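You operate a simulated robot arm through the tools that you are given. There is no shell and no other tool.

The job below is to be done with a simulated robot arm. You get a single attempt, and the scene is never put back.

JOB
Fit the job card's roller at the left end of the silver rail and the black catch at the right.
Fine: slide each to its stop, then lock it with its red knob.

Only the result counts: the job must be done as asked and must still hold three seconds after the hand-in. Knocking over, shifting, dropping, spilling or breaking anything else fails it.

ROBOT AND FRAMES
A 7-joint arm with a two-finger parallel gripper, fixed in place. Base frame: the origin is on the floor under the middle of its stand, x ahead of it, y to its left, z up. Units: m, degrees, N and s.
With the tool pointing down near the work surface it reaches from about 0.22 to 0.68 m from the base axis. Its first joint turns from -66.0 to 66.0 degrees. Payload 2.4 kg.
The tool frame sits at the grasp point between the pads (the TCP): z along the fingers, y along the line on which they close. The tips reach 0.03 m beyond it. Largest opening 0.094 m; finger width 0.028, thickness 0.01; the body of the gripper, 0.05 by 0.096 m, starts 0.055 m behind the TCP.
Orientation is told as [roll, pitch, yaw] about the base's x, y, z axes, in that order, counted from this pose: with the fingers straight down and closing along the base's y, the tool's x points along the base's -x, its y along +y and its z along -z.

CONTROLS
- The arm moves only by the tool drive_tool. Its argument "targets" is a list of rows, each a list of 7 numbers: the shift along the tool's x, y, z in units of 500 mm (1.0 is 500 mm), then the turn, a rotation vector about the tool's x, y, z in units of 60 degrees (1.0 is 60 degrees), then the gripper command, from -1 (shut) to 1 (fully open), values between in proportion. In form: [[x, y, z, rx, ry, rz, fingers], ...]. A call has 1 to 20 rows; each row is the pose to reach, as a shift and turn from the pose commanded when the call began, along the tool's axes at that moment. A call with a number of a shift or a turn outside -1 to 1 is refused whole. Each row takes 0.2 s and may step no farther than 0.05 m and 8.6 degrees from the row before; otherwise, or with a gripper value out of range, the whole call is refused. Where a pose cannot be reached the arm comes as near as it can. A force on the tool above 90 N (or 10 N above the force at the start of the call, whichever is more), or a blocked arm, ends the call early, and 0.2 s more pass. Each finger travels about 0.153 m/s and halts on what it meets, pressing with about 22 N; the grip force reading is that of the motor and also rises with nothing between the fingers. The clock runs only during rows and for 0.2 s after the last one: add rows that repeat a pose to give the fingers time. The reply holds the time, the measured pose of the TCP, the force on the tool along the base axes, the opening and the grip force, in the units named above and with some noise, with the torque about the TCP (base axes, N m) and any sound that the robot's microphone picked up.
- Cameras (640 x 400 px; columns grow to the right, rows downward): "scene" is fixed at [0.0189, 0.455, 1.4556]; the picture's right is [-0.91, -0.42, 0.00], its down [-0.20, 0.43, -0.88] and it looks along [0.37, -0.80, -0.47] (base axes); focal length 328 px, centre (320, 200). "wrist" rides on the gripper at [0.076, 0.014, -0.102] in the tool frame; the picture's right is [-0.18, 0.98, 0.00], its down [-0.75, -0.14, -0.64] and it looks along [-0.63, -0.12, 0.77] (tool axes); focal length 243 px, centre (320, 200). There is no depth. A picture from a camera that has moved, and an enlarged one, comes with that camera's place and axes in the base frame and with its lens.
- camera(camera): a new picture of that camera. The clock stands still meanwhile.
- zoom(camera, box): a new picture of the part [left, top, right, bottom] of that camera's present view, enlarged. The clock stands still meanwhile.
- finish_job(): hands the job in; it is judged then, once.

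Nothing tells you positions but the pictures and the camera data. Unless the task says otherwise, let go and move clear before handing in.

The tools are called after "Request:" by a JSON object that holds its "op" and its "data". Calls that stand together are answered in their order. drive_tool: Moves the arm, as the interface text tells. Its arguments: {"type":"object","properties":{"targets":{"type":"array","items":{"type":"array","items":{"type":"number"}}}},"required":["targets"]} The other tools are called the same way: camera (camera) takes a picture; zoom (camera, box) takes an enlarged picture of a part of a camera's view; finish_job () hands the job in.

At the start:

```text
clock: 0.0
tool_pos: [0.3502, -0.1187, 1.1149]
tcp_rot: [0.0, 0.0, 0.0]
force: [-0.3, -0.8, 0.5]
torque: [-0.01, 0.0, -0.02]
gripper_width: 0.094
grasp_force: 0.0
```

scene: 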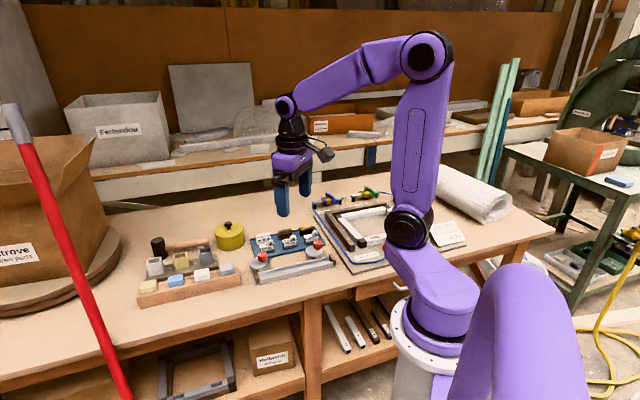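
wrist: 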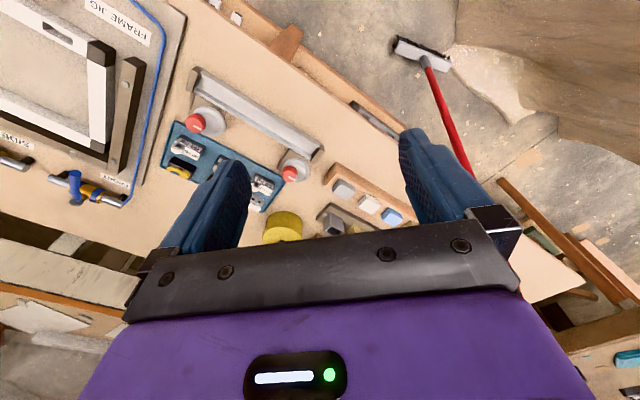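

I see a bench with a silver rail, a blue tray of small fittings, two red-capped knobs, and a job card. I'll zoom in to read details before moving.

Request:
{"op": "zoom", "data": {"camera": "scene", "box": [230, 210, 350, 290]}}

Request:
{"op": "zoom", "data": {"camera": "wrist", "box": [150, 60, 340, 240]}}

Request:
{"op": "zoom", "data": {"camera": "scene", "box": [400, 200, 500, 270]}}

Request:
{"op": "zoom", "data": {"camera": "scene", "box": [120, 210, 250, 310]}}

```text
5.00 times, centred on (290, 250) of scene
camera zoom: at [0.0189, 0.455, 1.4556], right [-0.91, -0.42, 0.0], down [-0.2, 0.43, -0.88], along [0.37, -0.8, -0.47], focal length 1638 px, centre (470, -50)
```

zoom: 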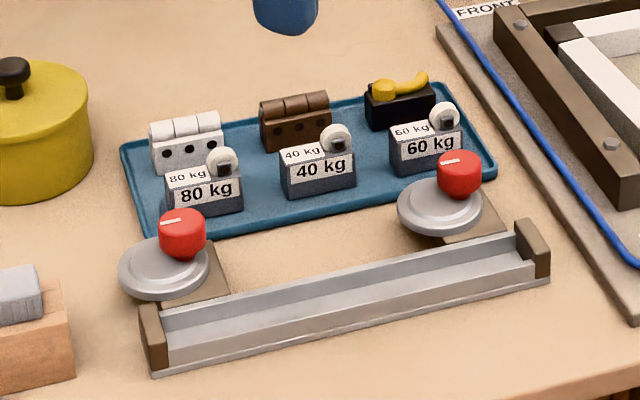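

```text
2.22 times, centred on (245, 150) of wrist
camera zoom: at [0.2748, -0.1038, 1.2164], right [0.18, 0.98, 0.0], down [0.75, -0.14, 0.64], along [0.63, -0.12, -0.77], focal length 539 px, centre (487, 311)
```

zoom: 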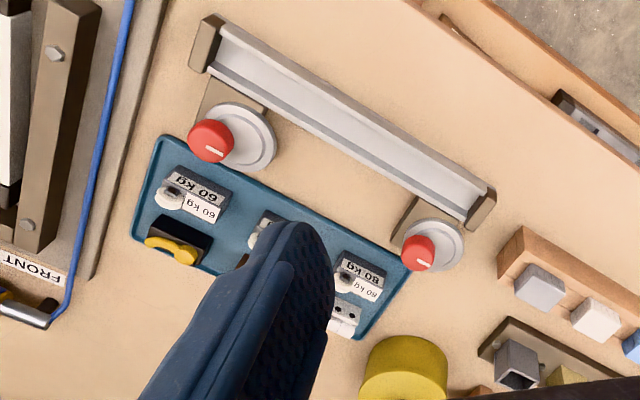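

```text
5.71 times, centred on (450, 235) of scene
camera zoom: at [0.0189, 0.455, 1.4556], right [-0.91, -0.42, 0.0], down [-0.2, 0.43, -0.88], along [0.37, -0.8, -0.47], focal length 1872 px, centre (-423, 0)
```

zoom: 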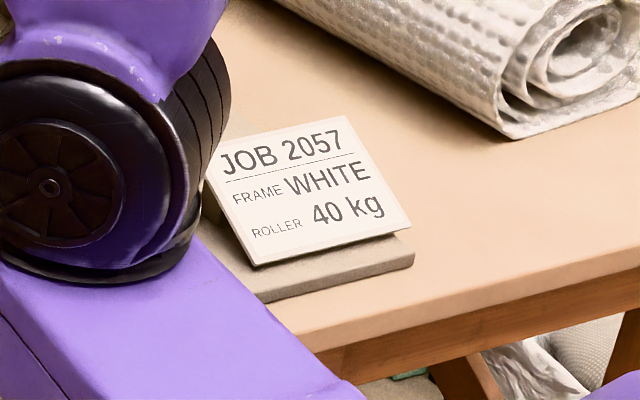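

```text
4.00 times, centred on (185, 260) of scene
camera zoom: at [0.0189, 0.455, 1.4556], right [-0.91, -0.42, 0.0], down [-0.2, 0.43, -0.88], along [0.37, -0.8, -0.47], focal length 1310 px, centre (860, -40)
```

zoom: 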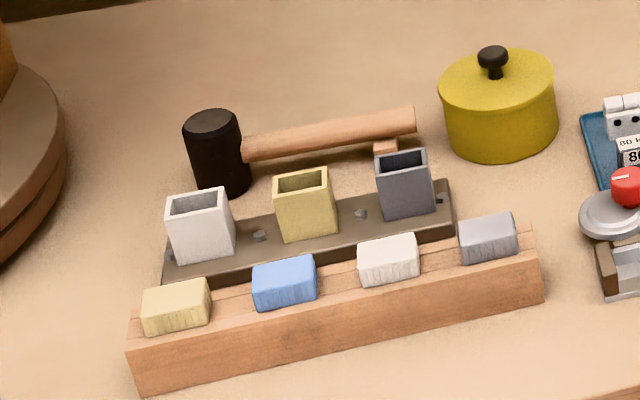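

Card reads roller 40 kg. The 40 kg roller is the middle one in the tray, near (0.49, -0.33). The black catch with the yellow lever is near (0.48, -0.42), and the rail runs from about (0.515, -0.156) on the left to (0.338, -0.331) on the right, on a bench at z of about 0.78. I'll lower and turn the wrist to look closer.

Request:
{"op": "drive_tool", "data": {"targets": [[0, 0, 0.047, 0, 0, 0.107, 1], [0, 0, 0.094, 0, 0, 0.214, 1], [0, 0, 0.141, 0, 0, 0.321, 1], [0, 0, 0.188, 0, 0, 0.428, 1], [0, 0, 0.235, 0, 0, 0.535, 1], [0, 0, 0.282, 0, 0, 0.642, 1], [0, 0, 0.33, 0, 0, 0.75, 1], [0, 0, 0.33, 0, 0, 0.75, 1]]}}

Request:
{"op": "camera", "data": {"camera": "wrist"}}

Request:
{"op": "camera", "data": {"camera": "scene"}}

```text
clock: 1.8
tool_pos: [0.3479, -0.12, 0.9498]
tcp_rot: [0.0, 0.0, -45.1]
force: [0.9, 0.0, -0.3]
torque: [0.0, -0.01, -0.01]
gripper_width: 0.0943
grasp_force: 0.1
```

```text
taken
camera wrist: at [0.3061, -0.0548, 1.0512], right [0.83, 0.56, 0.0], down [0.43, -0.63, 0.64], along [0.36, -0.53, -0.77], focal length 243 px, centre (320, 200)
```

wrist: 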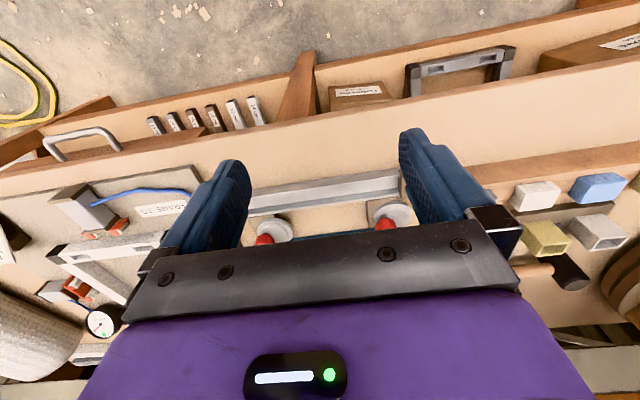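

```text
taken
```

scene: 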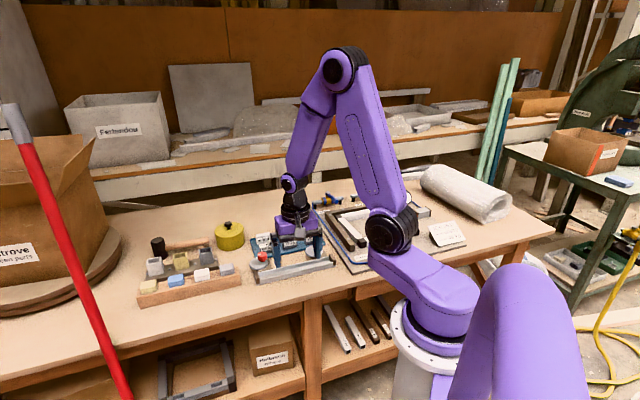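

The view is blocked by the gripper body on its lower half. I'll slide the hand away from the bench front so the rail and tray come into the clear part of the picture.

Request:
{"op": "drive_tool", "data": {"targets": [[-0.08, 0, 0, 0, 0, 0, 1], [-0.16, 0, 0, 0, 0, 0, 1], [-0.24, 0, 0, 0, 0, 0, 1], [-0.24, 0, 0, 0, 0, 0, 1]]}}

Request:
{"op": "zoom", "data": {"camera": "wrist", "box": [220, 30, 440, 230]}}

Request:
{"op": "camera", "data": {"camera": "wrist"}}

```text
clock: 2.8
tool_pos: [0.4348, -0.2024, 0.9484]
tcp_rot: [0.0, 0.1, -44.9]
force: [-0.9, -0.6, -0.5]
torque: [0.0, -0.01, 0.0]
gripper_width: 0.0942
grasp_force: 0.1
```

```text
2.00 times, centred on (330, 130) of wrist
camera zoom: at [0.3917, -0.1373, 1.0508], right [0.82, 0.57, 0.0], down [0.43, -0.63, 0.64], along [0.36, -0.53, -0.77], focal length 485 px, centre (300, 340)
```

zoom: 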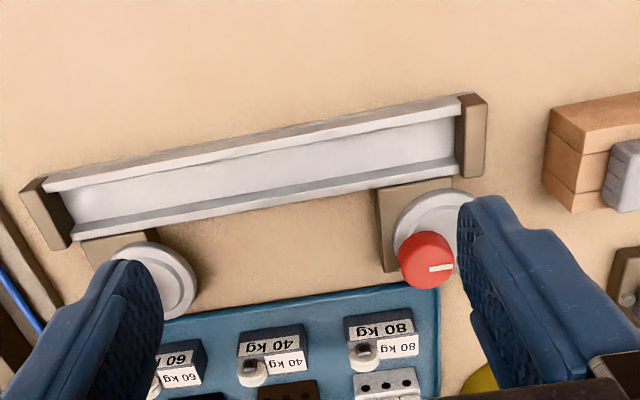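

```text
taken
camera wrist: at [0.3917, -0.1373, 1.0508], right [0.82, 0.57, 0.0], down [0.43, -0.63, 0.64], along [0.36, -0.53, -0.77], focal length 243 px, centre (320, 200)
```

wrist: 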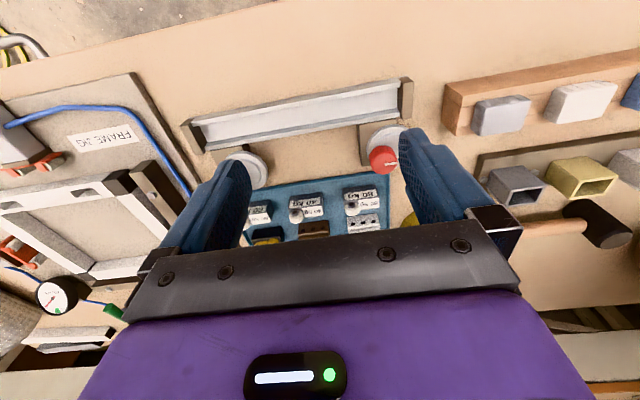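

The "knobs" look like red grips on eccentric grey discs (cams) beside the rail ends, both with the mark pointing left along the rail. I'll go over the tray to view the 40 kg roller and the catch closely.

Request:
{"op": "drive_tool", "data": {"targets": [[-0.064, -0.023, 0.02, 0, 0, 0, 1], [-0.128, -0.046, 0.04, 0, 0, 0, 1], [-0.192, -0.07, 0.06, 0, 0, 0, 1], [-0.257, -0.093, 0.08, 0, 0, 0, 1], [-0.257, -0.093, 0.08, 0, 0, 0, 1]]}}

Request:
{"op": "zoom", "data": {"camera": "wrist", "box": [220, 30, 440, 230]}}

Request:
{"op": "camera", "data": {"camera": "wrist"}}

Request:
{"op": "zoom", "data": {"camera": "scene", "box": [240, 220, 340, 290]}}

```text
clock: 4.0
tool_pos: [0.4959, -0.3266, 0.9067]
tcp_rot: [0.0, 0.1, -44.9]
force: [-0.6, -1.0, 0.4]
torque: [0.01, 0.0, -0.01]
gripper_width: 0.094
grasp_force: 0.0
```

```text
2.00 times, centred on (330, 130) of wrist
camera zoom: at [0.4513, -0.2617, 1.0091], right [0.82, 0.57, 0.0], down [0.43, -0.63, 0.64], along [0.36, -0.53, -0.77], focal length 485 px, centre (300, 340)
```

zoom: 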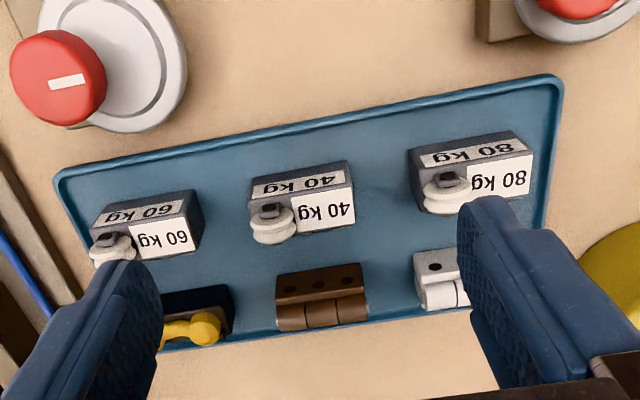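

```text
taken
camera wrist: at [0.4513, -0.2617, 1.0091], right [0.82, 0.57, 0.0], down [0.43, -0.63, 0.64], along [0.36, -0.53, -0.77], focal length 243 px, centre (320, 200)
```

wrist: 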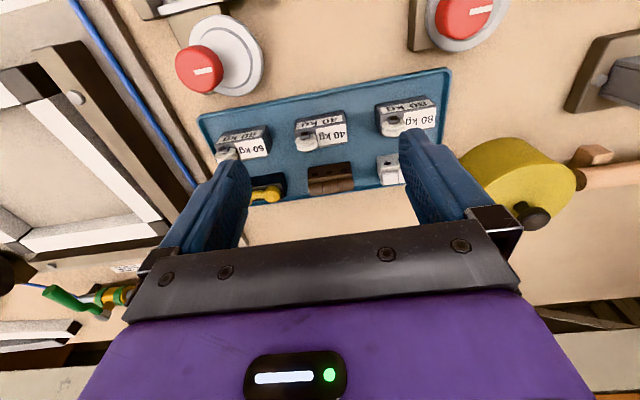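

```text
5.71 times, centred on (290, 255) of scene
camera zoom: at [0.0189, 0.4549, 1.4556], right [-0.91, -0.42, 0.0], down [-0.2, 0.43, -0.88], along [0.37, -0.8, -0.47], focal length 1872 px, centre (491, -114)
```

zoom: 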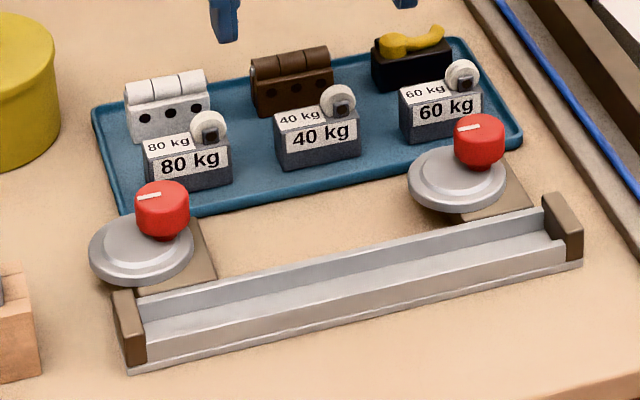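

The tray items are clear now: 40 kg roller in the middle of the front row, catch at the back right. I'll enlarge details of the roller, catch and cam.

Request:
{"op": "zoom", "data": {"camera": "wrist", "box": [280, 90, 376, 150]}}

Request:
{"op": "zoom", "data": {"camera": "wrist", "box": [200, 150, 296, 210]}}

Request:
{"op": "zoom", "data": {"camera": "scene", "box": [250, 240, 282, 260]}}

Request:
{"op": "zoom", "data": {"camera": "scene", "box": [294, 220, 342, 250]}}

Request:
{"op": "zoom", "data": {"camera": "scene", "box": [250, 250, 298, 290]}}

```text
6.67 times, centred on (328, 120) of wrist
camera zoom: at [0.4513, -0.2617, 1.0091], right [0.82, 0.57, 0.0], down [0.43, -0.63, 0.64], along [0.36, -0.53, -0.77], focal length 1618 px, centre (267, 733)
```

zoom: 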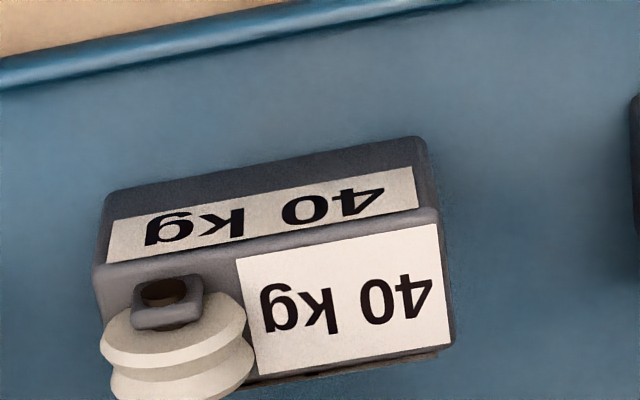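

```text
6.67 times, centred on (248, 180) of wrist
camera zoom: at [0.4513, -0.2617, 1.0091], right [0.82, 0.57, 0.0], down [0.43, -0.63, 0.64], along [0.36, -0.53, -0.77], focal length 1618 px, centre (800, 333)
```

zoom: 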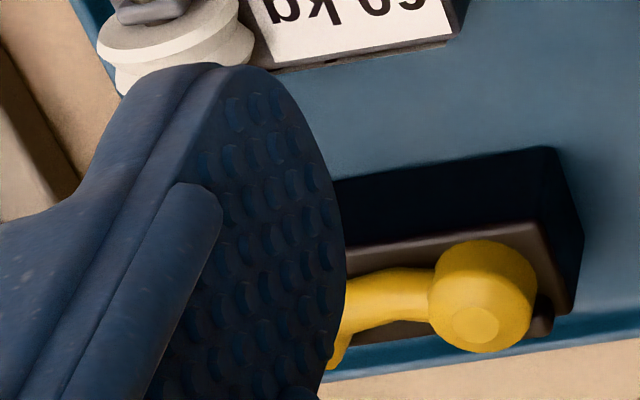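

```text
16.00 times, centred on (266, 250) of scene
camera zoom: at [0.0189, 0.4549, 1.4556], right [-0.91, -0.42, 0.0], down [-0.2, 0.43, -0.88], along [0.37, -0.8, -0.47], focal length 5242 px, centre (1184, -600)
```

zoom: 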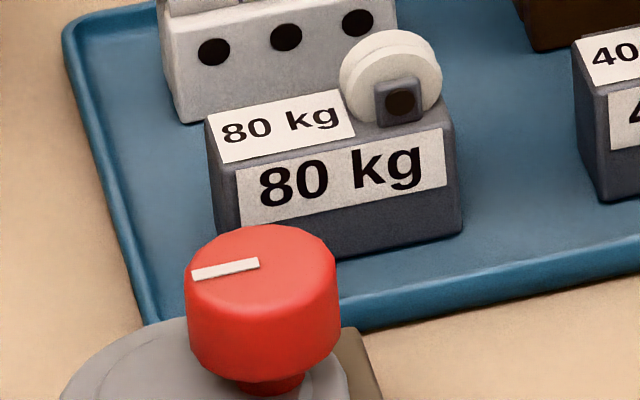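

```text
13.33 times, centred on (318, 235) of scene
camera zoom: at [0.0189, 0.4549, 1.4556], right [-0.91, -0.42, 0.0], down [-0.2, 0.43, -0.88], along [0.37, -0.8, -0.47], focal length 4368 px, centre (347, -267)
```

zoom: 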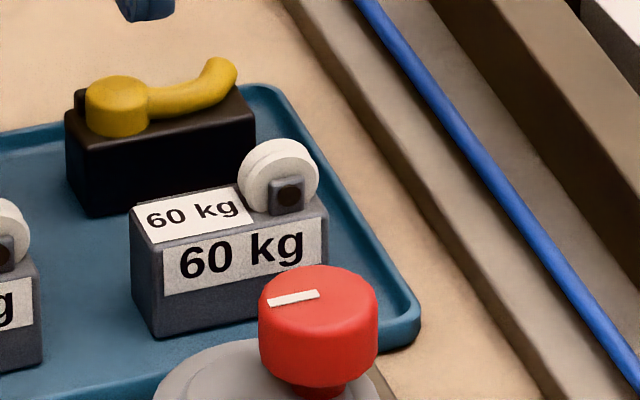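

```text
10.00 times, centred on (274, 270) of scene
camera zoom: at [0.0189, 0.4549, 1.4556], right [-0.91, -0.42, 0.0], down [-0.2, 0.43, -0.88], along [0.37, -0.8, -0.47], focal length 3276 px, centre (780, -500)
```

zoom: 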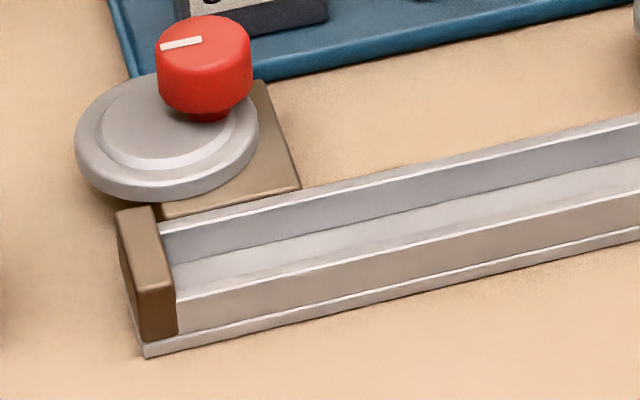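

Next I'll look closely at the left clamp and rail end from directly above to measure the cam, rail channel and stop.

Request:
{"op": "drive_tool", "data": {"targets": [[0.047, 0.057, -0.027, 0, 0, 0, 1], [0.094, 0.114, -0.027, 0, 0, 0, 1], [0.141, 0.171, -0.027, 0, 0, 0, 1], [0.187, 0.227, -0.027, 0, 0, 0, 1], [0.187, 0.227, -0.027, 0, 0, 0, 1]]}}

Request:
{"op": "camera", "data": {"camera": "wrist"}}

Request:
{"op": "zoom", "data": {"camera": "wrist", "box": [240, 60, 400, 160]}}

```text
clock: 5.2
tool_pos: [0.5083, -0.1795, 0.9226]
tcp_rot: [0.0, 0.0, -45.0]
force: [-0.1, -0.2, -0.4]
torque: [0.02, 0.03, -0.03]
gripper_width: 0.0939
grasp_force: 0.1
```

```text
taken
camera wrist: at [0.4651, -0.115, 1.0252], right [0.83, 0.56, 0.0], down [0.43, -0.63, 0.64], along [0.36, -0.53, -0.77], focal length 243 px, centre (320, 200)
```

wrist: 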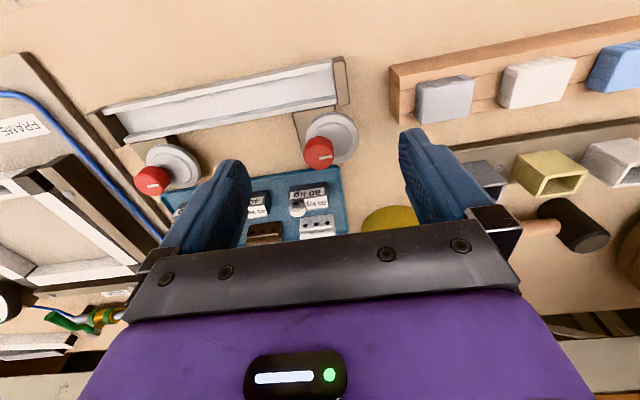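

```text
4.00 times, centred on (320, 110) of wrist
camera zoom: at [0.4651, -0.115, 1.0252], right [0.83, 0.56, 0.0], down [0.43, -0.63, 0.64], along [0.36, -0.53, -0.77], focal length 970 px, centre (320, 560)
```

zoom: 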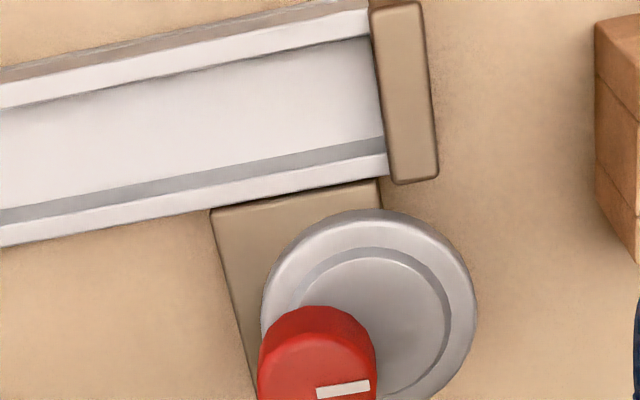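

The rail is a channel about 25 mm wide inside, running at 45 degrees, with a brown stop block at each end and an eccentric cam behind each end. To fix heights, I'll touch the bare bench in front of the rail with closed fingertips.

Request:
{"op": "drive_tool", "data": {"targets": [[0.046, -0.056, 0, 0, 0, 0, 0.3], [0.092, -0.112, 0, 0, 0, 0, -0.4], [0.138, -0.168, 0, 0, 0, 0, -1], [0.138, -0.168, 0.08, 0, 0, 0, -1], [0.138, -0.168, 0.15, 0, 0, 0, -1], [0.138, -0.168, 0.185, 0, 0, 0, -1], [0.138, -0.168, 0.185, 0, 0, 0, -1]]}}

Request:
{"op": "camera", "data": {"camera": "wrist"}}

Request:
{"op": "camera", "data": {"camera": "scene"}}

```text
clock: 6.8
tool_pos: [0.3995, -0.1908, 0.8291]
tcp_rot: [-0.1, 0.0, -44.9]
force: [-0.1, 0.3, -1.0]
torque: [-0.03, 0.02, 0.01]
gripper_width: 0.0
grasp_force: 22.2
```

```text
taken
camera wrist: at [0.3564, -0.1255, 0.9315], right [0.82, 0.57, 0.0], down [0.43, -0.63, 0.64], along [0.36, -0.53, -0.77], focal length 243 px, centre (320, 200)
```

wrist: 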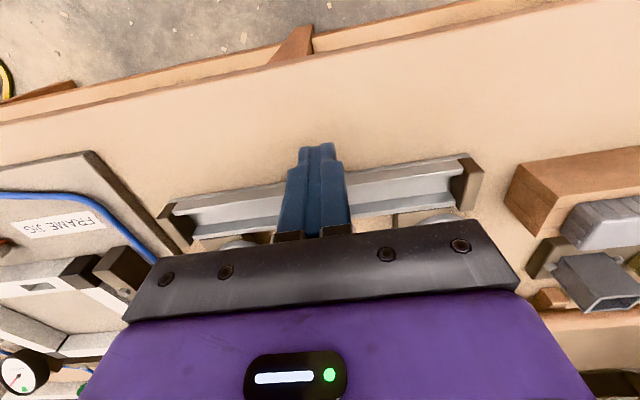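

```text
taken
```

scene: 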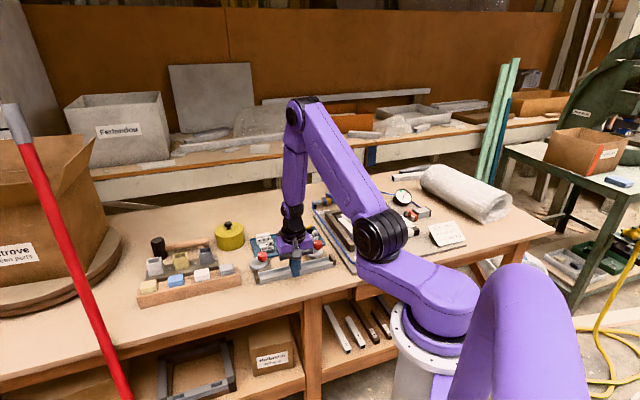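

Fingertips are over bare bench in front of the rail. I'll step down gently and watch the force.

Request:
{"op": "drive_tool", "data": {"targets": [[0, 0, 0.01, 0, 0, 0, -1], [0, 0, 0.02, 0, 0, 0, -1], [0, 0, 0.03, 0, 0, 0, -1], [0, 0, 0.03, 0, 0, 0, -1]]}}

```text
clock: 7.8
tool_pos: [0.3995, -0.1924, 0.8145]
tcp_rot: [0.0, 0.0, -45.0]
force: [0.3, -0.8, 0.7]
torque: [0.0, 0.0, -0.01]
gripper_width: 0.0003
grasp_force: 22.5
```

Request:
{"op": "drive_tool", "data": {"targets": [[0, 0, 0.006, 0, 0, 0, -1], [0, 0, 0.012, 0, 0, 0, -1], [0, 0, 0.018, 0, 0, 0, -1], [0, 0, 0.018, 0, 0, 0, -1]]}}

```text
clock: 8.8
tool_pos: [0.3993, -0.1918, 0.8057]
tcp_rot: [0.0, 0.0, -44.9]
force: [-0.3, 0.4, 0.2]
torque: [0.0, -0.03, -0.01]
gripper_width: 0.0
grasp_force: 21.9
```

No contact yet with the tips at z of about 0.776; continuing down in small steps.

Request:
{"op": "drive_tool", "data": {"targets": [[0, 0, 0.006, 0, 0, 0, -1], [0, 0, 0.012, 0, 0, 0, -1], [0, 0, 0.012, 0, 0, 0, -1]]}}

```text
clock: 9.6
tool_pos: [0.3997, -0.1919, 0.8004]
tcp_rot: [0.1, 0.1, -45.0]
force: [-1.4, -0.5, 0.4]
torque: [-0.01, 0.01, -0.02]
gripper_width: 0.0
grasp_force: 21.9
```

Request:
{"op": "drive_tool", "data": {"targets": [[0, 0, 0.006, 0, 0, 0, -1], [0, 0, 0.012, 0, 0, 0, -1], [0, 0, 0.012, 0, 0, 0, -1]]}}

Request:
{"op": "camera", "data": {"camera": "wrist"}}

```text
clock: 10.4
tool_pos: [0.3974, -0.1918, 0.7943]
tcp_rot: [-0.1, 0.0, -45.0]
force: [0.1, 0.0, -0.8]
torque: [-0.04, 0.01, -0.01]
gripper_width: 0.0
grasp_force: 22.4
```

```text
taken
camera wrist: at [0.3559, -0.1265, 0.8963], right [0.82, 0.57, 0.0], down [0.43, -0.63, 0.64], along [0.36, -0.53, -0.77], focal length 243 px, centre (320, 200)
```

wrist: 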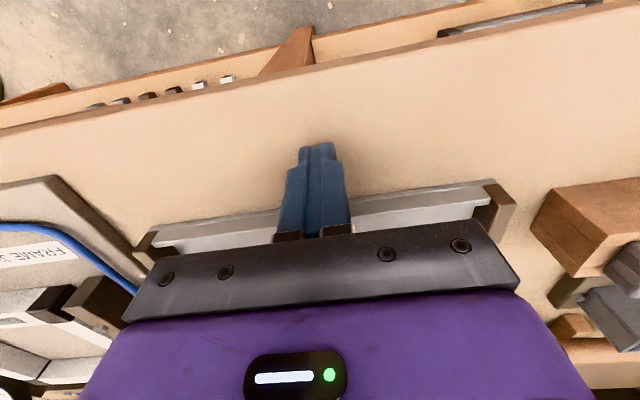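

Still free with the tips at 0.764, so the bench is lower than I first estimated. Continuing in 3 mm steps.

Request:
{"op": "drive_tool", "data": {"targets": [[0, 0, 0.006, 0, 0, 0, -1], [0, 0, 0.012, 0, 0, 0, -1], [0, 0, 0.012, 0, 0, 0, -1]]}}

```text
clock: 11.2
tool_pos: [0.3995, -0.1913, 0.79]
tcp_rot: [0.1, -0.1, -45.0]
force: [-8.5, 4.0, 61.1]
torque: [0.43, 0.6, 0.01]
gripper_width: 0.0
grasp_force: 21.8
```

Contact at TCP z of about 0.790, so the bench top is at z of about 0.760. Now I'll rise and take closer stereo views of the left rail end with the fingers closed so they block less.

Request:
{"op": "drive_tool", "data": {"targets": [[0, 0, -0.08, 0, 0, 0, -1], [0, 0, -0.16, 0, 0, 0, -1], [-0.06, 0.03, -0.16, 0, 0, 0, -1], [-0.12, 0.06, -0.16, 0, 0, 0, -1], [-0.12, 0.06, -0.16, 0, 0, 0, -1]]}}

Request:
{"op": "camera", "data": {"camera": "wrist"}}

Request:
{"op": "zoom", "data": {"camera": "wrist", "box": [340, 80, 500, 180]}}

Request:
{"op": "zoom", "data": {"camera": "wrist", "box": [140, 100, 300, 200]}}

```text
clock: 12.4
tool_pos: [0.4648, -0.2149, 0.8662]
tcp_rot: [0.0, 0.0, -45.0]
force: [0.0, 0.3, 0.0]
torque: [0.0, -0.01, -0.04]
gripper_width: 0.0001
grasp_force: 22.1
```

```text
taken
camera wrist: at [0.4214, -0.148, 0.969], right [0.82, 0.57, 0.0], down [0.43, -0.63, 0.64], along [0.36, -0.53, -0.77], focal length 243 px, centre (320, 200)
```

wrist: 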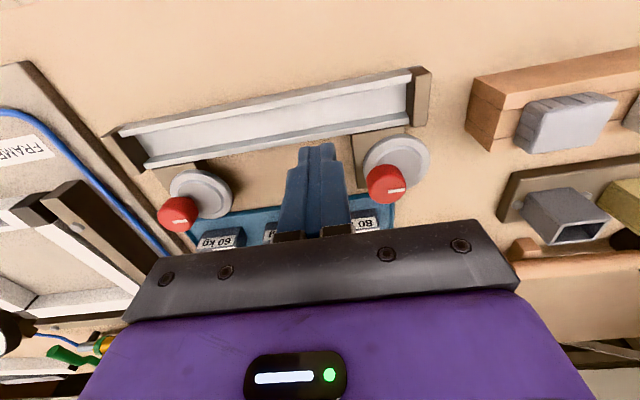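

```text
4.00 times, centred on (420, 130) of wrist
camera zoom: at [0.4214, -0.148, 0.969], right [0.82, 0.57, 0.0], down [0.43, -0.63, 0.64], along [0.36, -0.53, -0.77], focal length 970 px, centre (-80, 480)
```

zoom: 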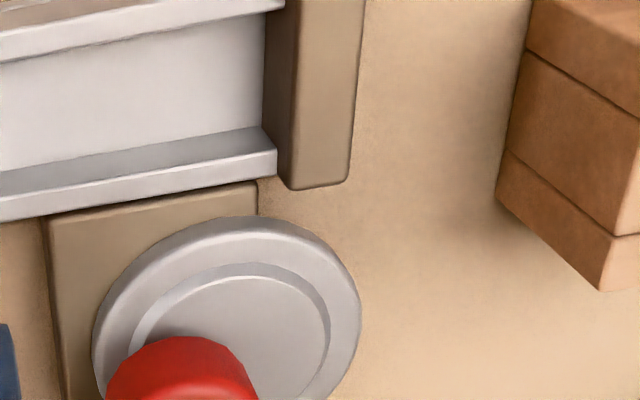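

```text
4.00 times, centred on (220, 150) of wrist
camera zoom: at [0.4214, -0.148, 0.969], right [0.82, 0.57, 0.0], down [0.43, -0.63, 0.64], along [0.36, -0.53, -0.77], focal length 970 px, centre (720, 400)
```

zoom: 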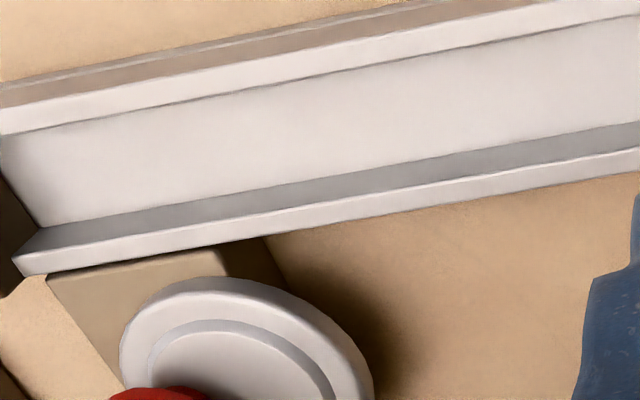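

Stereo gives rail wall top z of about 0.780, floor 0.768, stops' tops 0.789, inner stop faces about 0.236 m apart. I'll tilt the tool to get a low, nearly horizontal view of the clamp to measure the disc and knob heights.

Request:
{"op": "drive_tool", "data": {"targets": [[0.023, 0.008, 0.002, 0, -0.133, 0, -1], [0.046, 0.016, 0.004, 0, -0.267, 0, -1], [0.068, 0.025, 0.007, 0, -0.4, 0, -1], [0.091, 0.033, 0.01, 0, -0.533, 0, -1], [0.114, 0.041, 0.012, 0, -0.667, 0, -1], [0.114, 0.041, 0.012, 0, -0.667, 0, -1]]}}

Request:
{"op": "camera", "data": {"camera": "wrist"}}

Request:
{"op": "zoom", "data": {"camera": "wrist", "box": [300, 40, 460, 140]}}

Request:
{"op": "zoom", "data": {"camera": "wrist", "box": [140, 60, 300, 160]}}

```text
clock: 13.8
tool_pos: [0.4169, -0.1821, 0.8578]
tcp_rot: [-8.2, -30.1, -44.1]
force: [0.0, 0.7, -0.1]
torque: [-0.04, -0.06, -0.04]
gripper_width: 0.0001
grasp_force: 22.0
out of reach, approached as far as the arm can: row 4, 5
```

```text
taken
camera wrist: at [0.3558, -0.0789, 0.9048], right [0.84, 0.54, -0.03], down [0.2, -0.26, 0.95], along [0.5, -0.8, -0.33], focal length 243 px, centre (320, 200)
```

wrist: 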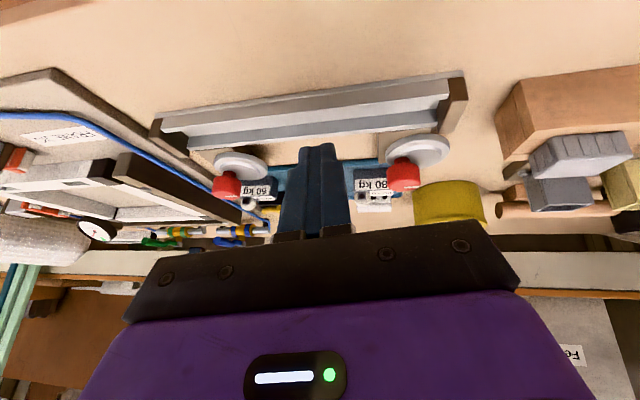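

```text
4.00 times, centred on (380, 90) of wrist
camera zoom: at [0.3558, -0.0789, 0.9048], right [0.84, 0.54, -0.03], down [0.2, -0.26, 0.95], along [0.5, -0.8, -0.33], focal length 970 px, centre (80, 640)
```

zoom: 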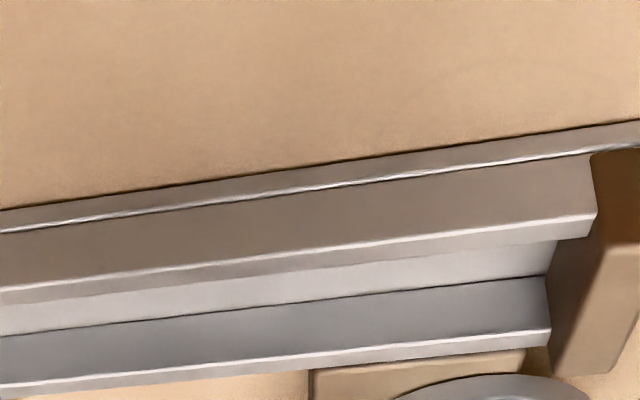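

```text
4.00 times, centred on (220, 110) of wrist
camera zoom: at [0.3558, -0.0789, 0.9048], right [0.84, 0.54, -0.03], down [0.2, -0.26, 0.95], along [0.5, -0.8, -0.33], focal length 970 px, centre (720, 560)
```

zoom: 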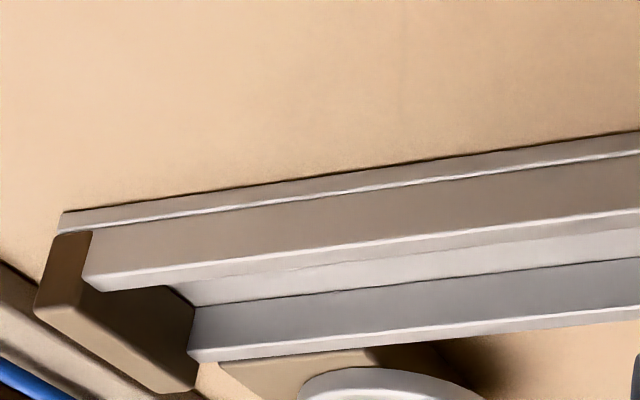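

The tilted view works, though not the full tilt. I'll enlarge the left and right clamps.

Request:
{"op": "zoom", "data": {"camera": "wrist", "box": [350, 120, 478, 200]}}

Request:
{"op": "zoom", "data": {"camera": "wrist", "box": [170, 130, 298, 210]}}

```text
5.00 times, centred on (414, 160) of wrist
camera zoom: at [0.3558, -0.0789, 0.9048], right [0.84, 0.54, -0.03], down [0.2, -0.26, 0.95], along [0.5, -0.8, -0.33], focal length 1213 px, centre (-150, 400)
```

zoom: 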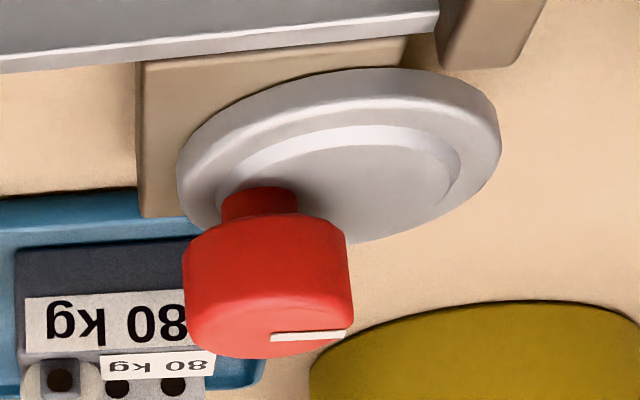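

```text
5.00 times, centred on (234, 170) of wrist
camera zoom: at [0.3558, -0.0789, 0.9048], right [0.84, 0.54, -0.03], down [0.2, -0.26, 0.95], along [0.5, -0.8, -0.33], focal length 1213 px, centre (750, 350)
```

zoom: 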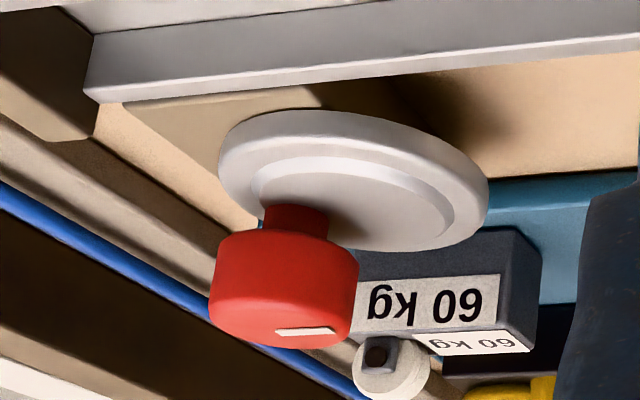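

The cam disc sits at z of about 0.780–0.786, just above the rail walls, so turning the red knob swings the disc's lobe toward the rail against the fitting's back face. I'll return the tool upright and check the pose.

Request:
{"op": "drive_tool", "data": {"targets": [[0, 0, -0.02, 0, 0.12, 0, -1], [0, 0, -0.04, 0, 0.24, 0, -1], [0, 0, -0.04, 0, 0.36, 0, -1], [0, 0, -0.04, 0, 0.48, 0, -1], [0, 0, -0.04, 0, 0.48, 0, -1]]}}

```text
clock: 15.2
tool_pos: [0.4102, -0.1857, 0.8776]
tcp_rot: [0.1, -11.2, -52.4]
force: [0.6, 1.3, -1.0]
torque: [-0.03, 0.05, -0.01]
gripper_width: 0.0
grasp_force: 22.5
out of reach, approached as far as the arm can: row 4
stopped in row 5: the arm was blocked; the commanded pose is now the measured one
```

The arm hit a wrist limit and stopped at a slightly skewed pose. I'll bring it back to exactly upright with yaw -45.

Request:
{"op": "drive_tool", "data": {"targets": [[0, 0, 0, -0.004, 0.062, -0.041, -1], [0, 0, 0, -0.008, 0.125, -0.082, -1], [0, 0, 0, -0.012, 0.187, -0.123, -1], [0, 0, 0, -0.012, 0.187, -0.123, -1]]}}

Request:
{"op": "camera", "data": {"camera": "scene"}}

```text
clock: 16.2
tool_pos: [0.4086, -0.1858, 0.8786]
tcp_rot: [0.0, 0.1, -44.8]
force: [0.3, 0.0, 0.3]
torque: [-0.01, 0.0, 0.01]
gripper_width: 0.0001
grasp_force: 22.1
```

```text
taken
```

scene: 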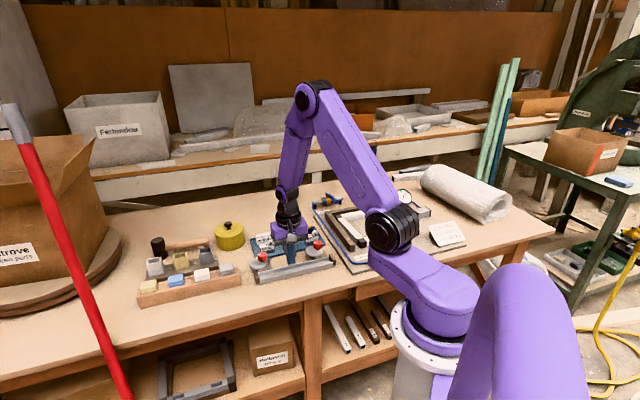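

Upright again. The 40 kg roller block measures about 50 x 24 x 28 mm, centred near (0.511, -0.346), and its 24 mm depth fits the 26 mm channel. I'll turn to yaw +45 so the fingers close across the block, and view it from above.

Request:
{"op": "drive_tool", "data": {"targets": [[0, 0, -0.05, 0, 0, -0.125, -0.6], [-0.04, -0.006, -0.103, 0, 0, -0.25, -0.2], [-0.08, -0.013, -0.103, 0, 0, -0.375, 0.2], [-0.115, -0.02, -0.103, 0, 0, -0.5, 0.5], [-0.15, -0.026, -0.103, 0, 0, -0.625, 0.8], [-0.178, -0.032, -0.103, 0, 0, -0.75, 1], [-0.178, -0.032, -0.103, 0, 0, -0.75, 1]]}}

Request:
{"op": "drive_tool", "data": {"targets": [[-0.017, -0.028, 0.003, 0, 0, -0.125, 1], [-0.034, -0.057, 0.006, 0, 0, -0.25, 1], [-0.051, -0.085, 0.01, 0, 0, -0.375, 1], [-0.068, -0.114, 0.013, 0, 0, -0.5, 1], [-0.085, -0.142, 0.016, 0, 0, -0.625, 1], [-0.102, -0.171, 0.02, 0, 0, -0.75, 1], [-0.102, -0.171, 0.02, 0, 0, -0.75, 1]]}}

Request:
{"op": "camera", "data": {"camera": "wrist"}}

Request:
{"op": "zoom", "data": {"camera": "wrist", "box": [230, 80, 390, 180]}}

```text
clock: 17.8
tool_pos: [0.4623, -0.2608, 0.9296]
tcp_rot: [0.1, 0.0, 0.1]
force: [-0.1, 0.3, 0.5]
torque: [-0.03, -0.03, -0.01]
gripper_width: 0.0942
grasp_force: 0.0
```

```text
clock: 19.4
tool_pos: [0.5132, -0.3459, 0.9192]
tcp_rot: [0.0, -0.1, 45.1]
force: [-0.7, 0.1, 0.5]
torque: [0.03, 0.01, -0.03]
gripper_width: 0.0939
grasp_force: 0.0
```

```text
taken
camera wrist: at [0.4499, -0.3883, 1.022], right [-0.57, 0.82, 0.0], down [0.63, 0.43, 0.64], along [0.53, 0.37, -0.77], focal length 243 px, centre (320, 200)
```

wrist: 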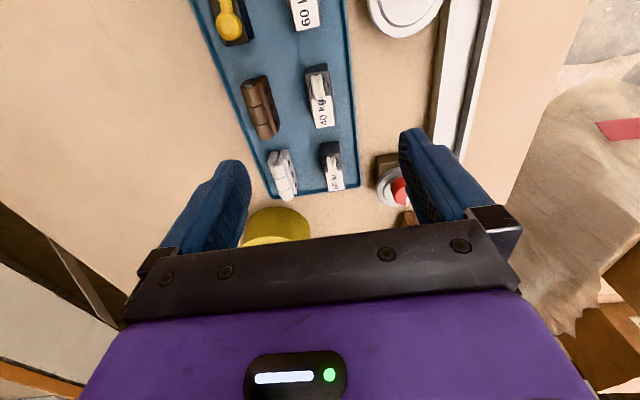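

```text
4.00 times, centred on (310, 130) of wrist
camera zoom: at [0.4499, -0.3883, 1.022], right [-0.57, 0.82, 0.0], down [0.63, 0.43, 0.64], along [0.53, 0.37, -0.77], focal length 970 px, centre (360, 480)
```

zoom: 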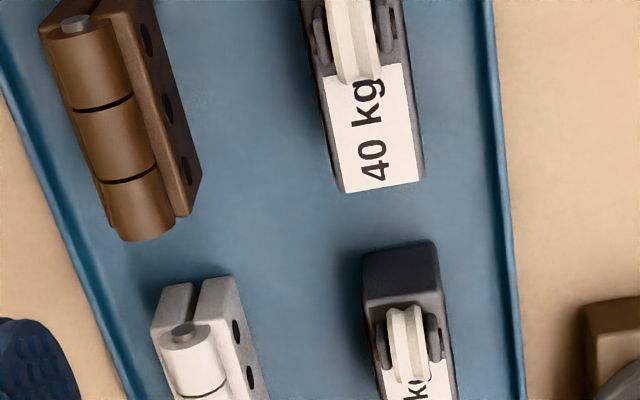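

The yaw +45 view shows the block between the fingers. I'll enlarge the 40 kg roller and the catch to locate them precisely.

Request:
{"op": "zoom", "data": {"camera": "wrist", "box": [260, 50, 372, 140]}}

Request:
{"op": "zoom", "data": {"camera": "wrist", "box": [180, 0, 340, 100]}}

```text
4.44 times, centred on (316, 95) of wrist
camera zoom: at [0.4499, -0.3883, 1.022], right [-0.57, 0.82, 0.0], down [0.63, 0.43, 0.64], along [0.53, 0.37, -0.77], focal length 1078 px, centre (338, 667)
```

zoom: 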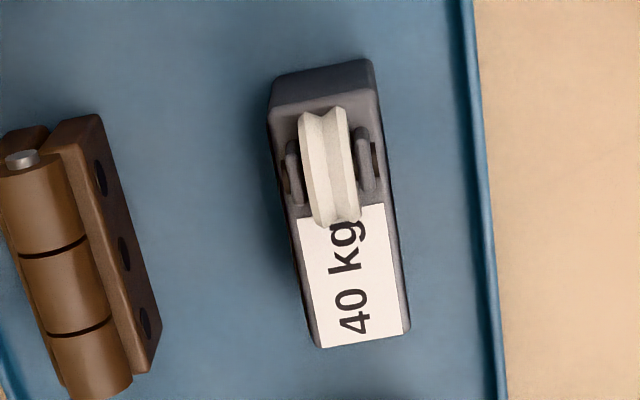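

```text
4.00 times, centred on (260, 50) of wrist
camera zoom: at [0.4499, -0.3883, 1.022], right [-0.57, 0.82, 0.0], down [0.63, 0.43, 0.64], along [0.53, 0.37, -0.77], focal length 970 px, centre (560, 800)
```

zoom: 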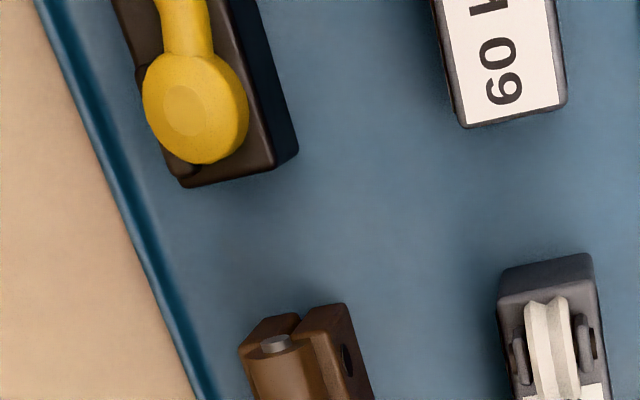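

Roller block centre is within about 4 mm of the hand's axis and aligned to 45 degrees. I'll correct the offset, set a 48 mm opening and descend partway for a check.

Request:
{"op": "drive_tool", "data": {"targets": [[0.0078, 0.0042, 0.03, 0, 0, 0, 0.5], [0.0078, 0.0042, 0.07, 0, 0, 0, 0.02], [0.0078, 0.0042, 0.11, 0, 0, 0, 0.02], [0.0078, 0.0042, 0.14, 0, 0, 0, 0.02], [0.0078, 0.0042, 0.14, 0, 0, 0, 0.02]]}}

Request:
{"op": "camera", "data": {"camera": "wrist"}}

Request:
{"op": "zoom", "data": {"camera": "wrist", "box": [240, 60, 400, 200]}}

```text
clock: 20.6
tool_pos: [0.5092, -0.3476, 0.849]
tcp_rot: [0.1, -0.2, 45.1]
force: [0.2, -0.4, 1.1]
torque: [0.01, 0.01, 0.03]
gripper_width: 0.0479
grasp_force: 0.1
```

```text
taken
camera wrist: at [0.4451, -0.3903, 0.9512], right [-0.57, 0.82, 0.0], down [0.63, 0.43, 0.64], along [0.53, 0.37, -0.77], focal length 243 px, centre (320, 200)
```

wrist: 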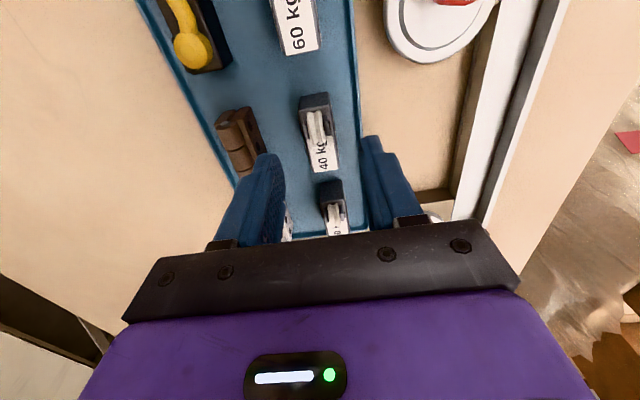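

```text
2.86 times, centred on (320, 130) of wrist
camera zoom: at [0.4451, -0.3903, 0.9512], right [-0.57, 0.82, 0.0], down [0.63, 0.43, 0.64], along [0.53, 0.37, -0.77], focal length 693 px, centre (320, 400)
```

zoom: 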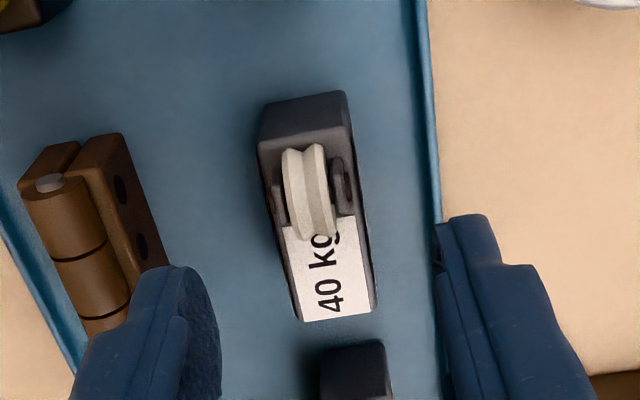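

Centred well over the block. Descending so the tips sit about 9 mm below the block's top, then closing.

Request:
{"op": "drive_tool", "data": {"targets": [[0, 0, 0.03, 0, 0, 0, 0.02], [0, 0, 0.055, 0, 0, 0, 0.02], [0, 0, 0.075, 0, 0, 0, 0.02], [0, 0, 0.075, 0, 0, 0, 0.02], [0, 0, 0.075, 0, 0, 0, -0.3], [0, 0, 0.075, 0, 0, 0, -0.5], [0, 0, 0.075, 0, 0, 0, -0.7], [0, 0, 0.075, 0, 0, 0, -1], [0, 0, 0.075, 0, 0, 0, -1]]}}

Request:
{"op": "camera", "data": {"camera": "wrist"}}

Request:
{"op": "zoom", "data": {"camera": "wrist", "box": [240, 100, 400, 240]}}

```text
clock: 22.6
tool_pos: [0.5093, -0.3472, 0.8119]
tcp_rot: [0.0, -0.1, 45.1]
force: [0.7, -0.1, -0.7]
torque: [0.0, -0.02, -0.01]
gripper_width: 0.0212
grasp_force: 22.2
```

```text
taken
camera wrist: at [0.4457, -0.3899, 0.9137], right [-0.57, 0.82, 0.0], down [0.63, 0.43, 0.64], along [0.53, 0.37, -0.77], focal length 243 px, centre (320, 200)
```

wrist: 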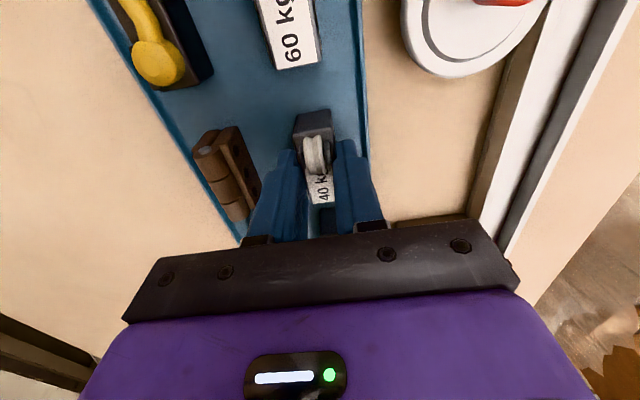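

```text
2.86 times, centred on (320, 170) of wrist
camera zoom: at [0.4457, -0.3899, 0.9137], right [-0.57, 0.82, 0.0], down [0.63, 0.43, 0.64], along [0.53, 0.37, -0.77], focal length 693 px, centre (320, 286)
```

zoom: 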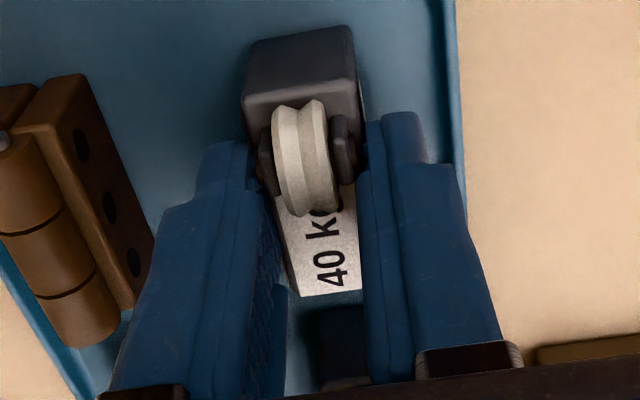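

Gripped: the block is 21 mm deep, leaving a few millimetres of channel clearance. Lifting it straight up.

Request:
{"op": "drive_tool", "data": {"targets": [[0, 0, -0.02, 0, 0, 0, -1], [0, 0, -0.06, 0, 0, 0, -1], [0, 0, -0.12, 0, 0, 0, -1], [0, 0, -0.16, 0, 0, 0, -1], [0, 0, -0.16, 0, 0, 0, -1]]}}

Request:
{"op": "camera", "data": {"camera": "wrist"}}

Request:
{"op": "zoom", "data": {"camera": "scene", "box": [230, 190, 350, 290]}}

```text
clock: 23.8
tool_pos: [0.5083, -0.3476, 0.8908]
tcp_rot: [0.2, -0.1, 45.2]
force: [0.1, -0.3, -0.2]
torque: [-0.03, 0.01, -0.03]
gripper_width: 0.0209
grasp_force: 22.1
```

```text
taken
camera wrist: at [0.4459, -0.3896, 0.9929], right [-0.57, 0.82, 0.0], down [0.63, 0.43, 0.64], along [0.53, 0.37, -0.77], focal length 243 px, centre (320, 200)
```

wrist: 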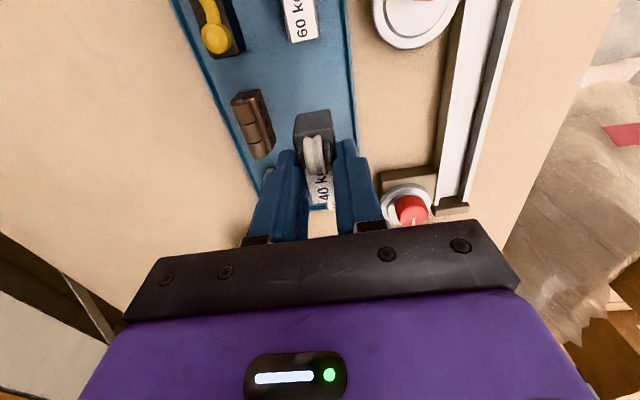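

```text
4.00 times, centred on (290, 240) of scene
camera zoom: at [0.0189, 0.455, 1.4556], right [-0.91, -0.42, 0.0], down [-0.2, 0.43, -0.88], along [0.37, -0.8, -0.47], focal length 1310 px, centre (440, 40)
```

zoom: 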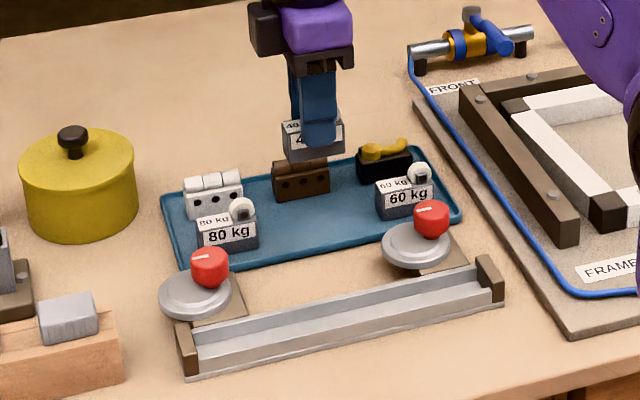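

The roller is held securely and clear. I'll carry it over the rail, to a spot right of the left cam, keeping height.

Request:
{"op": "drive_tool", "data": {"targets": [[-0.027, 0.053, 0, 0, 0, 0, -1], [-0.054, 0.106, 0, 0, 0, 0, -1], [-0.082, 0.158, 0, 0, 0, 0, -1], [-0.109, 0.21, 0, 0, 0, 0, -1], [-0.136, 0.263, 0, 0, 0, 0, -1], [-0.136, 0.263, 0, 0, 0, 0, -1]]}}

Request:
{"op": "camera", "data": {"camera": "wrist"}}

Request:
{"op": "zoom", "data": {"camera": "wrist", "box": [240, 60, 400, 200]}}

```text
clock: 25.2
tool_pos: [0.4638, -0.2044, 0.893]
tcp_rot: [0.0, -0.1, 45.1]
force: [-0.7, -1.0, -0.4]
torque: [-0.01, 0.03, -0.02]
gripper_width: 0.0213
grasp_force: 21.6
```

```text
taken
camera wrist: at [0.4012, -0.2474, 0.9947], right [-0.57, 0.82, 0.0], down [0.63, 0.43, 0.64], along [0.53, 0.37, -0.77], focal length 243 px, centre (320, 200)
```

wrist: 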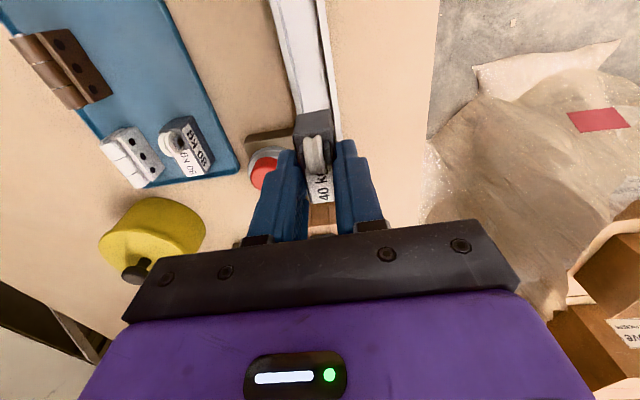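

```text
2.86 times, centred on (320, 130) of wrist
camera zoom: at [0.4012, -0.2474, 0.9947], right [-0.57, 0.82, 0.0], down [0.63, 0.43, 0.64], along [0.53, 0.37, -0.77], focal length 693 px, centre (320, 400)
```

zoom: 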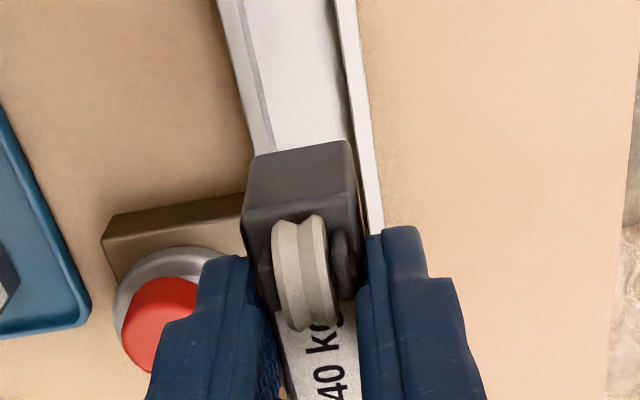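

I'll enlarge the channel just beyond the block to check the lateral alignment before lowering.

Request:
{"op": "zoom", "data": {"camera": "wrist", "box": [280, 60, 360, 120]}}

Request:
{"op": "zoom", "data": {"camera": "scene", "box": [240, 210, 340, 290]}}

```text
6.67 times, centred on (320, 90) of wrist
camera zoom: at [0.4012, -0.2474, 0.9947], right [-0.57, 0.82, 0.0], down [0.63, 0.43, 0.64], along [0.53, 0.37, -0.77], focal length 1618 px, centre (320, 933)
```

zoom: 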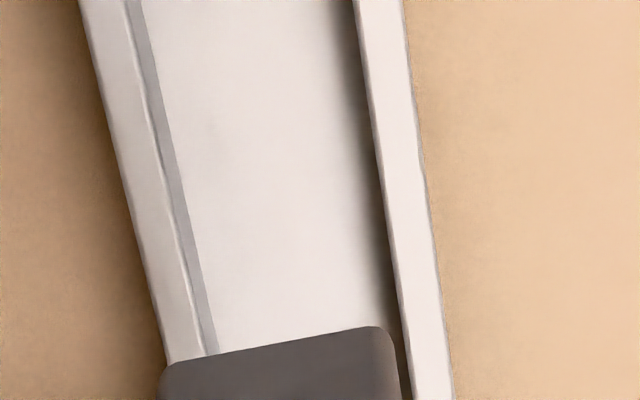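

```text
5.00 times, centred on (290, 250) of scene
camera zoom: at [0.0189, 0.455, 1.4556], right [-0.91, -0.42, 0.0], down [-0.2, 0.43, -0.88], along [0.37, -0.8, -0.47], focal length 1638 px, centre (470, -50)
```

zoom: 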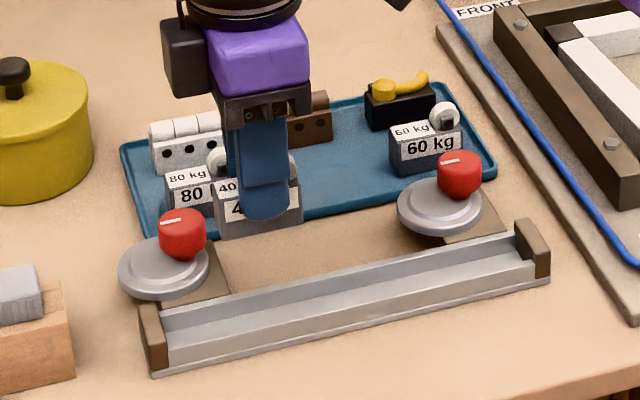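

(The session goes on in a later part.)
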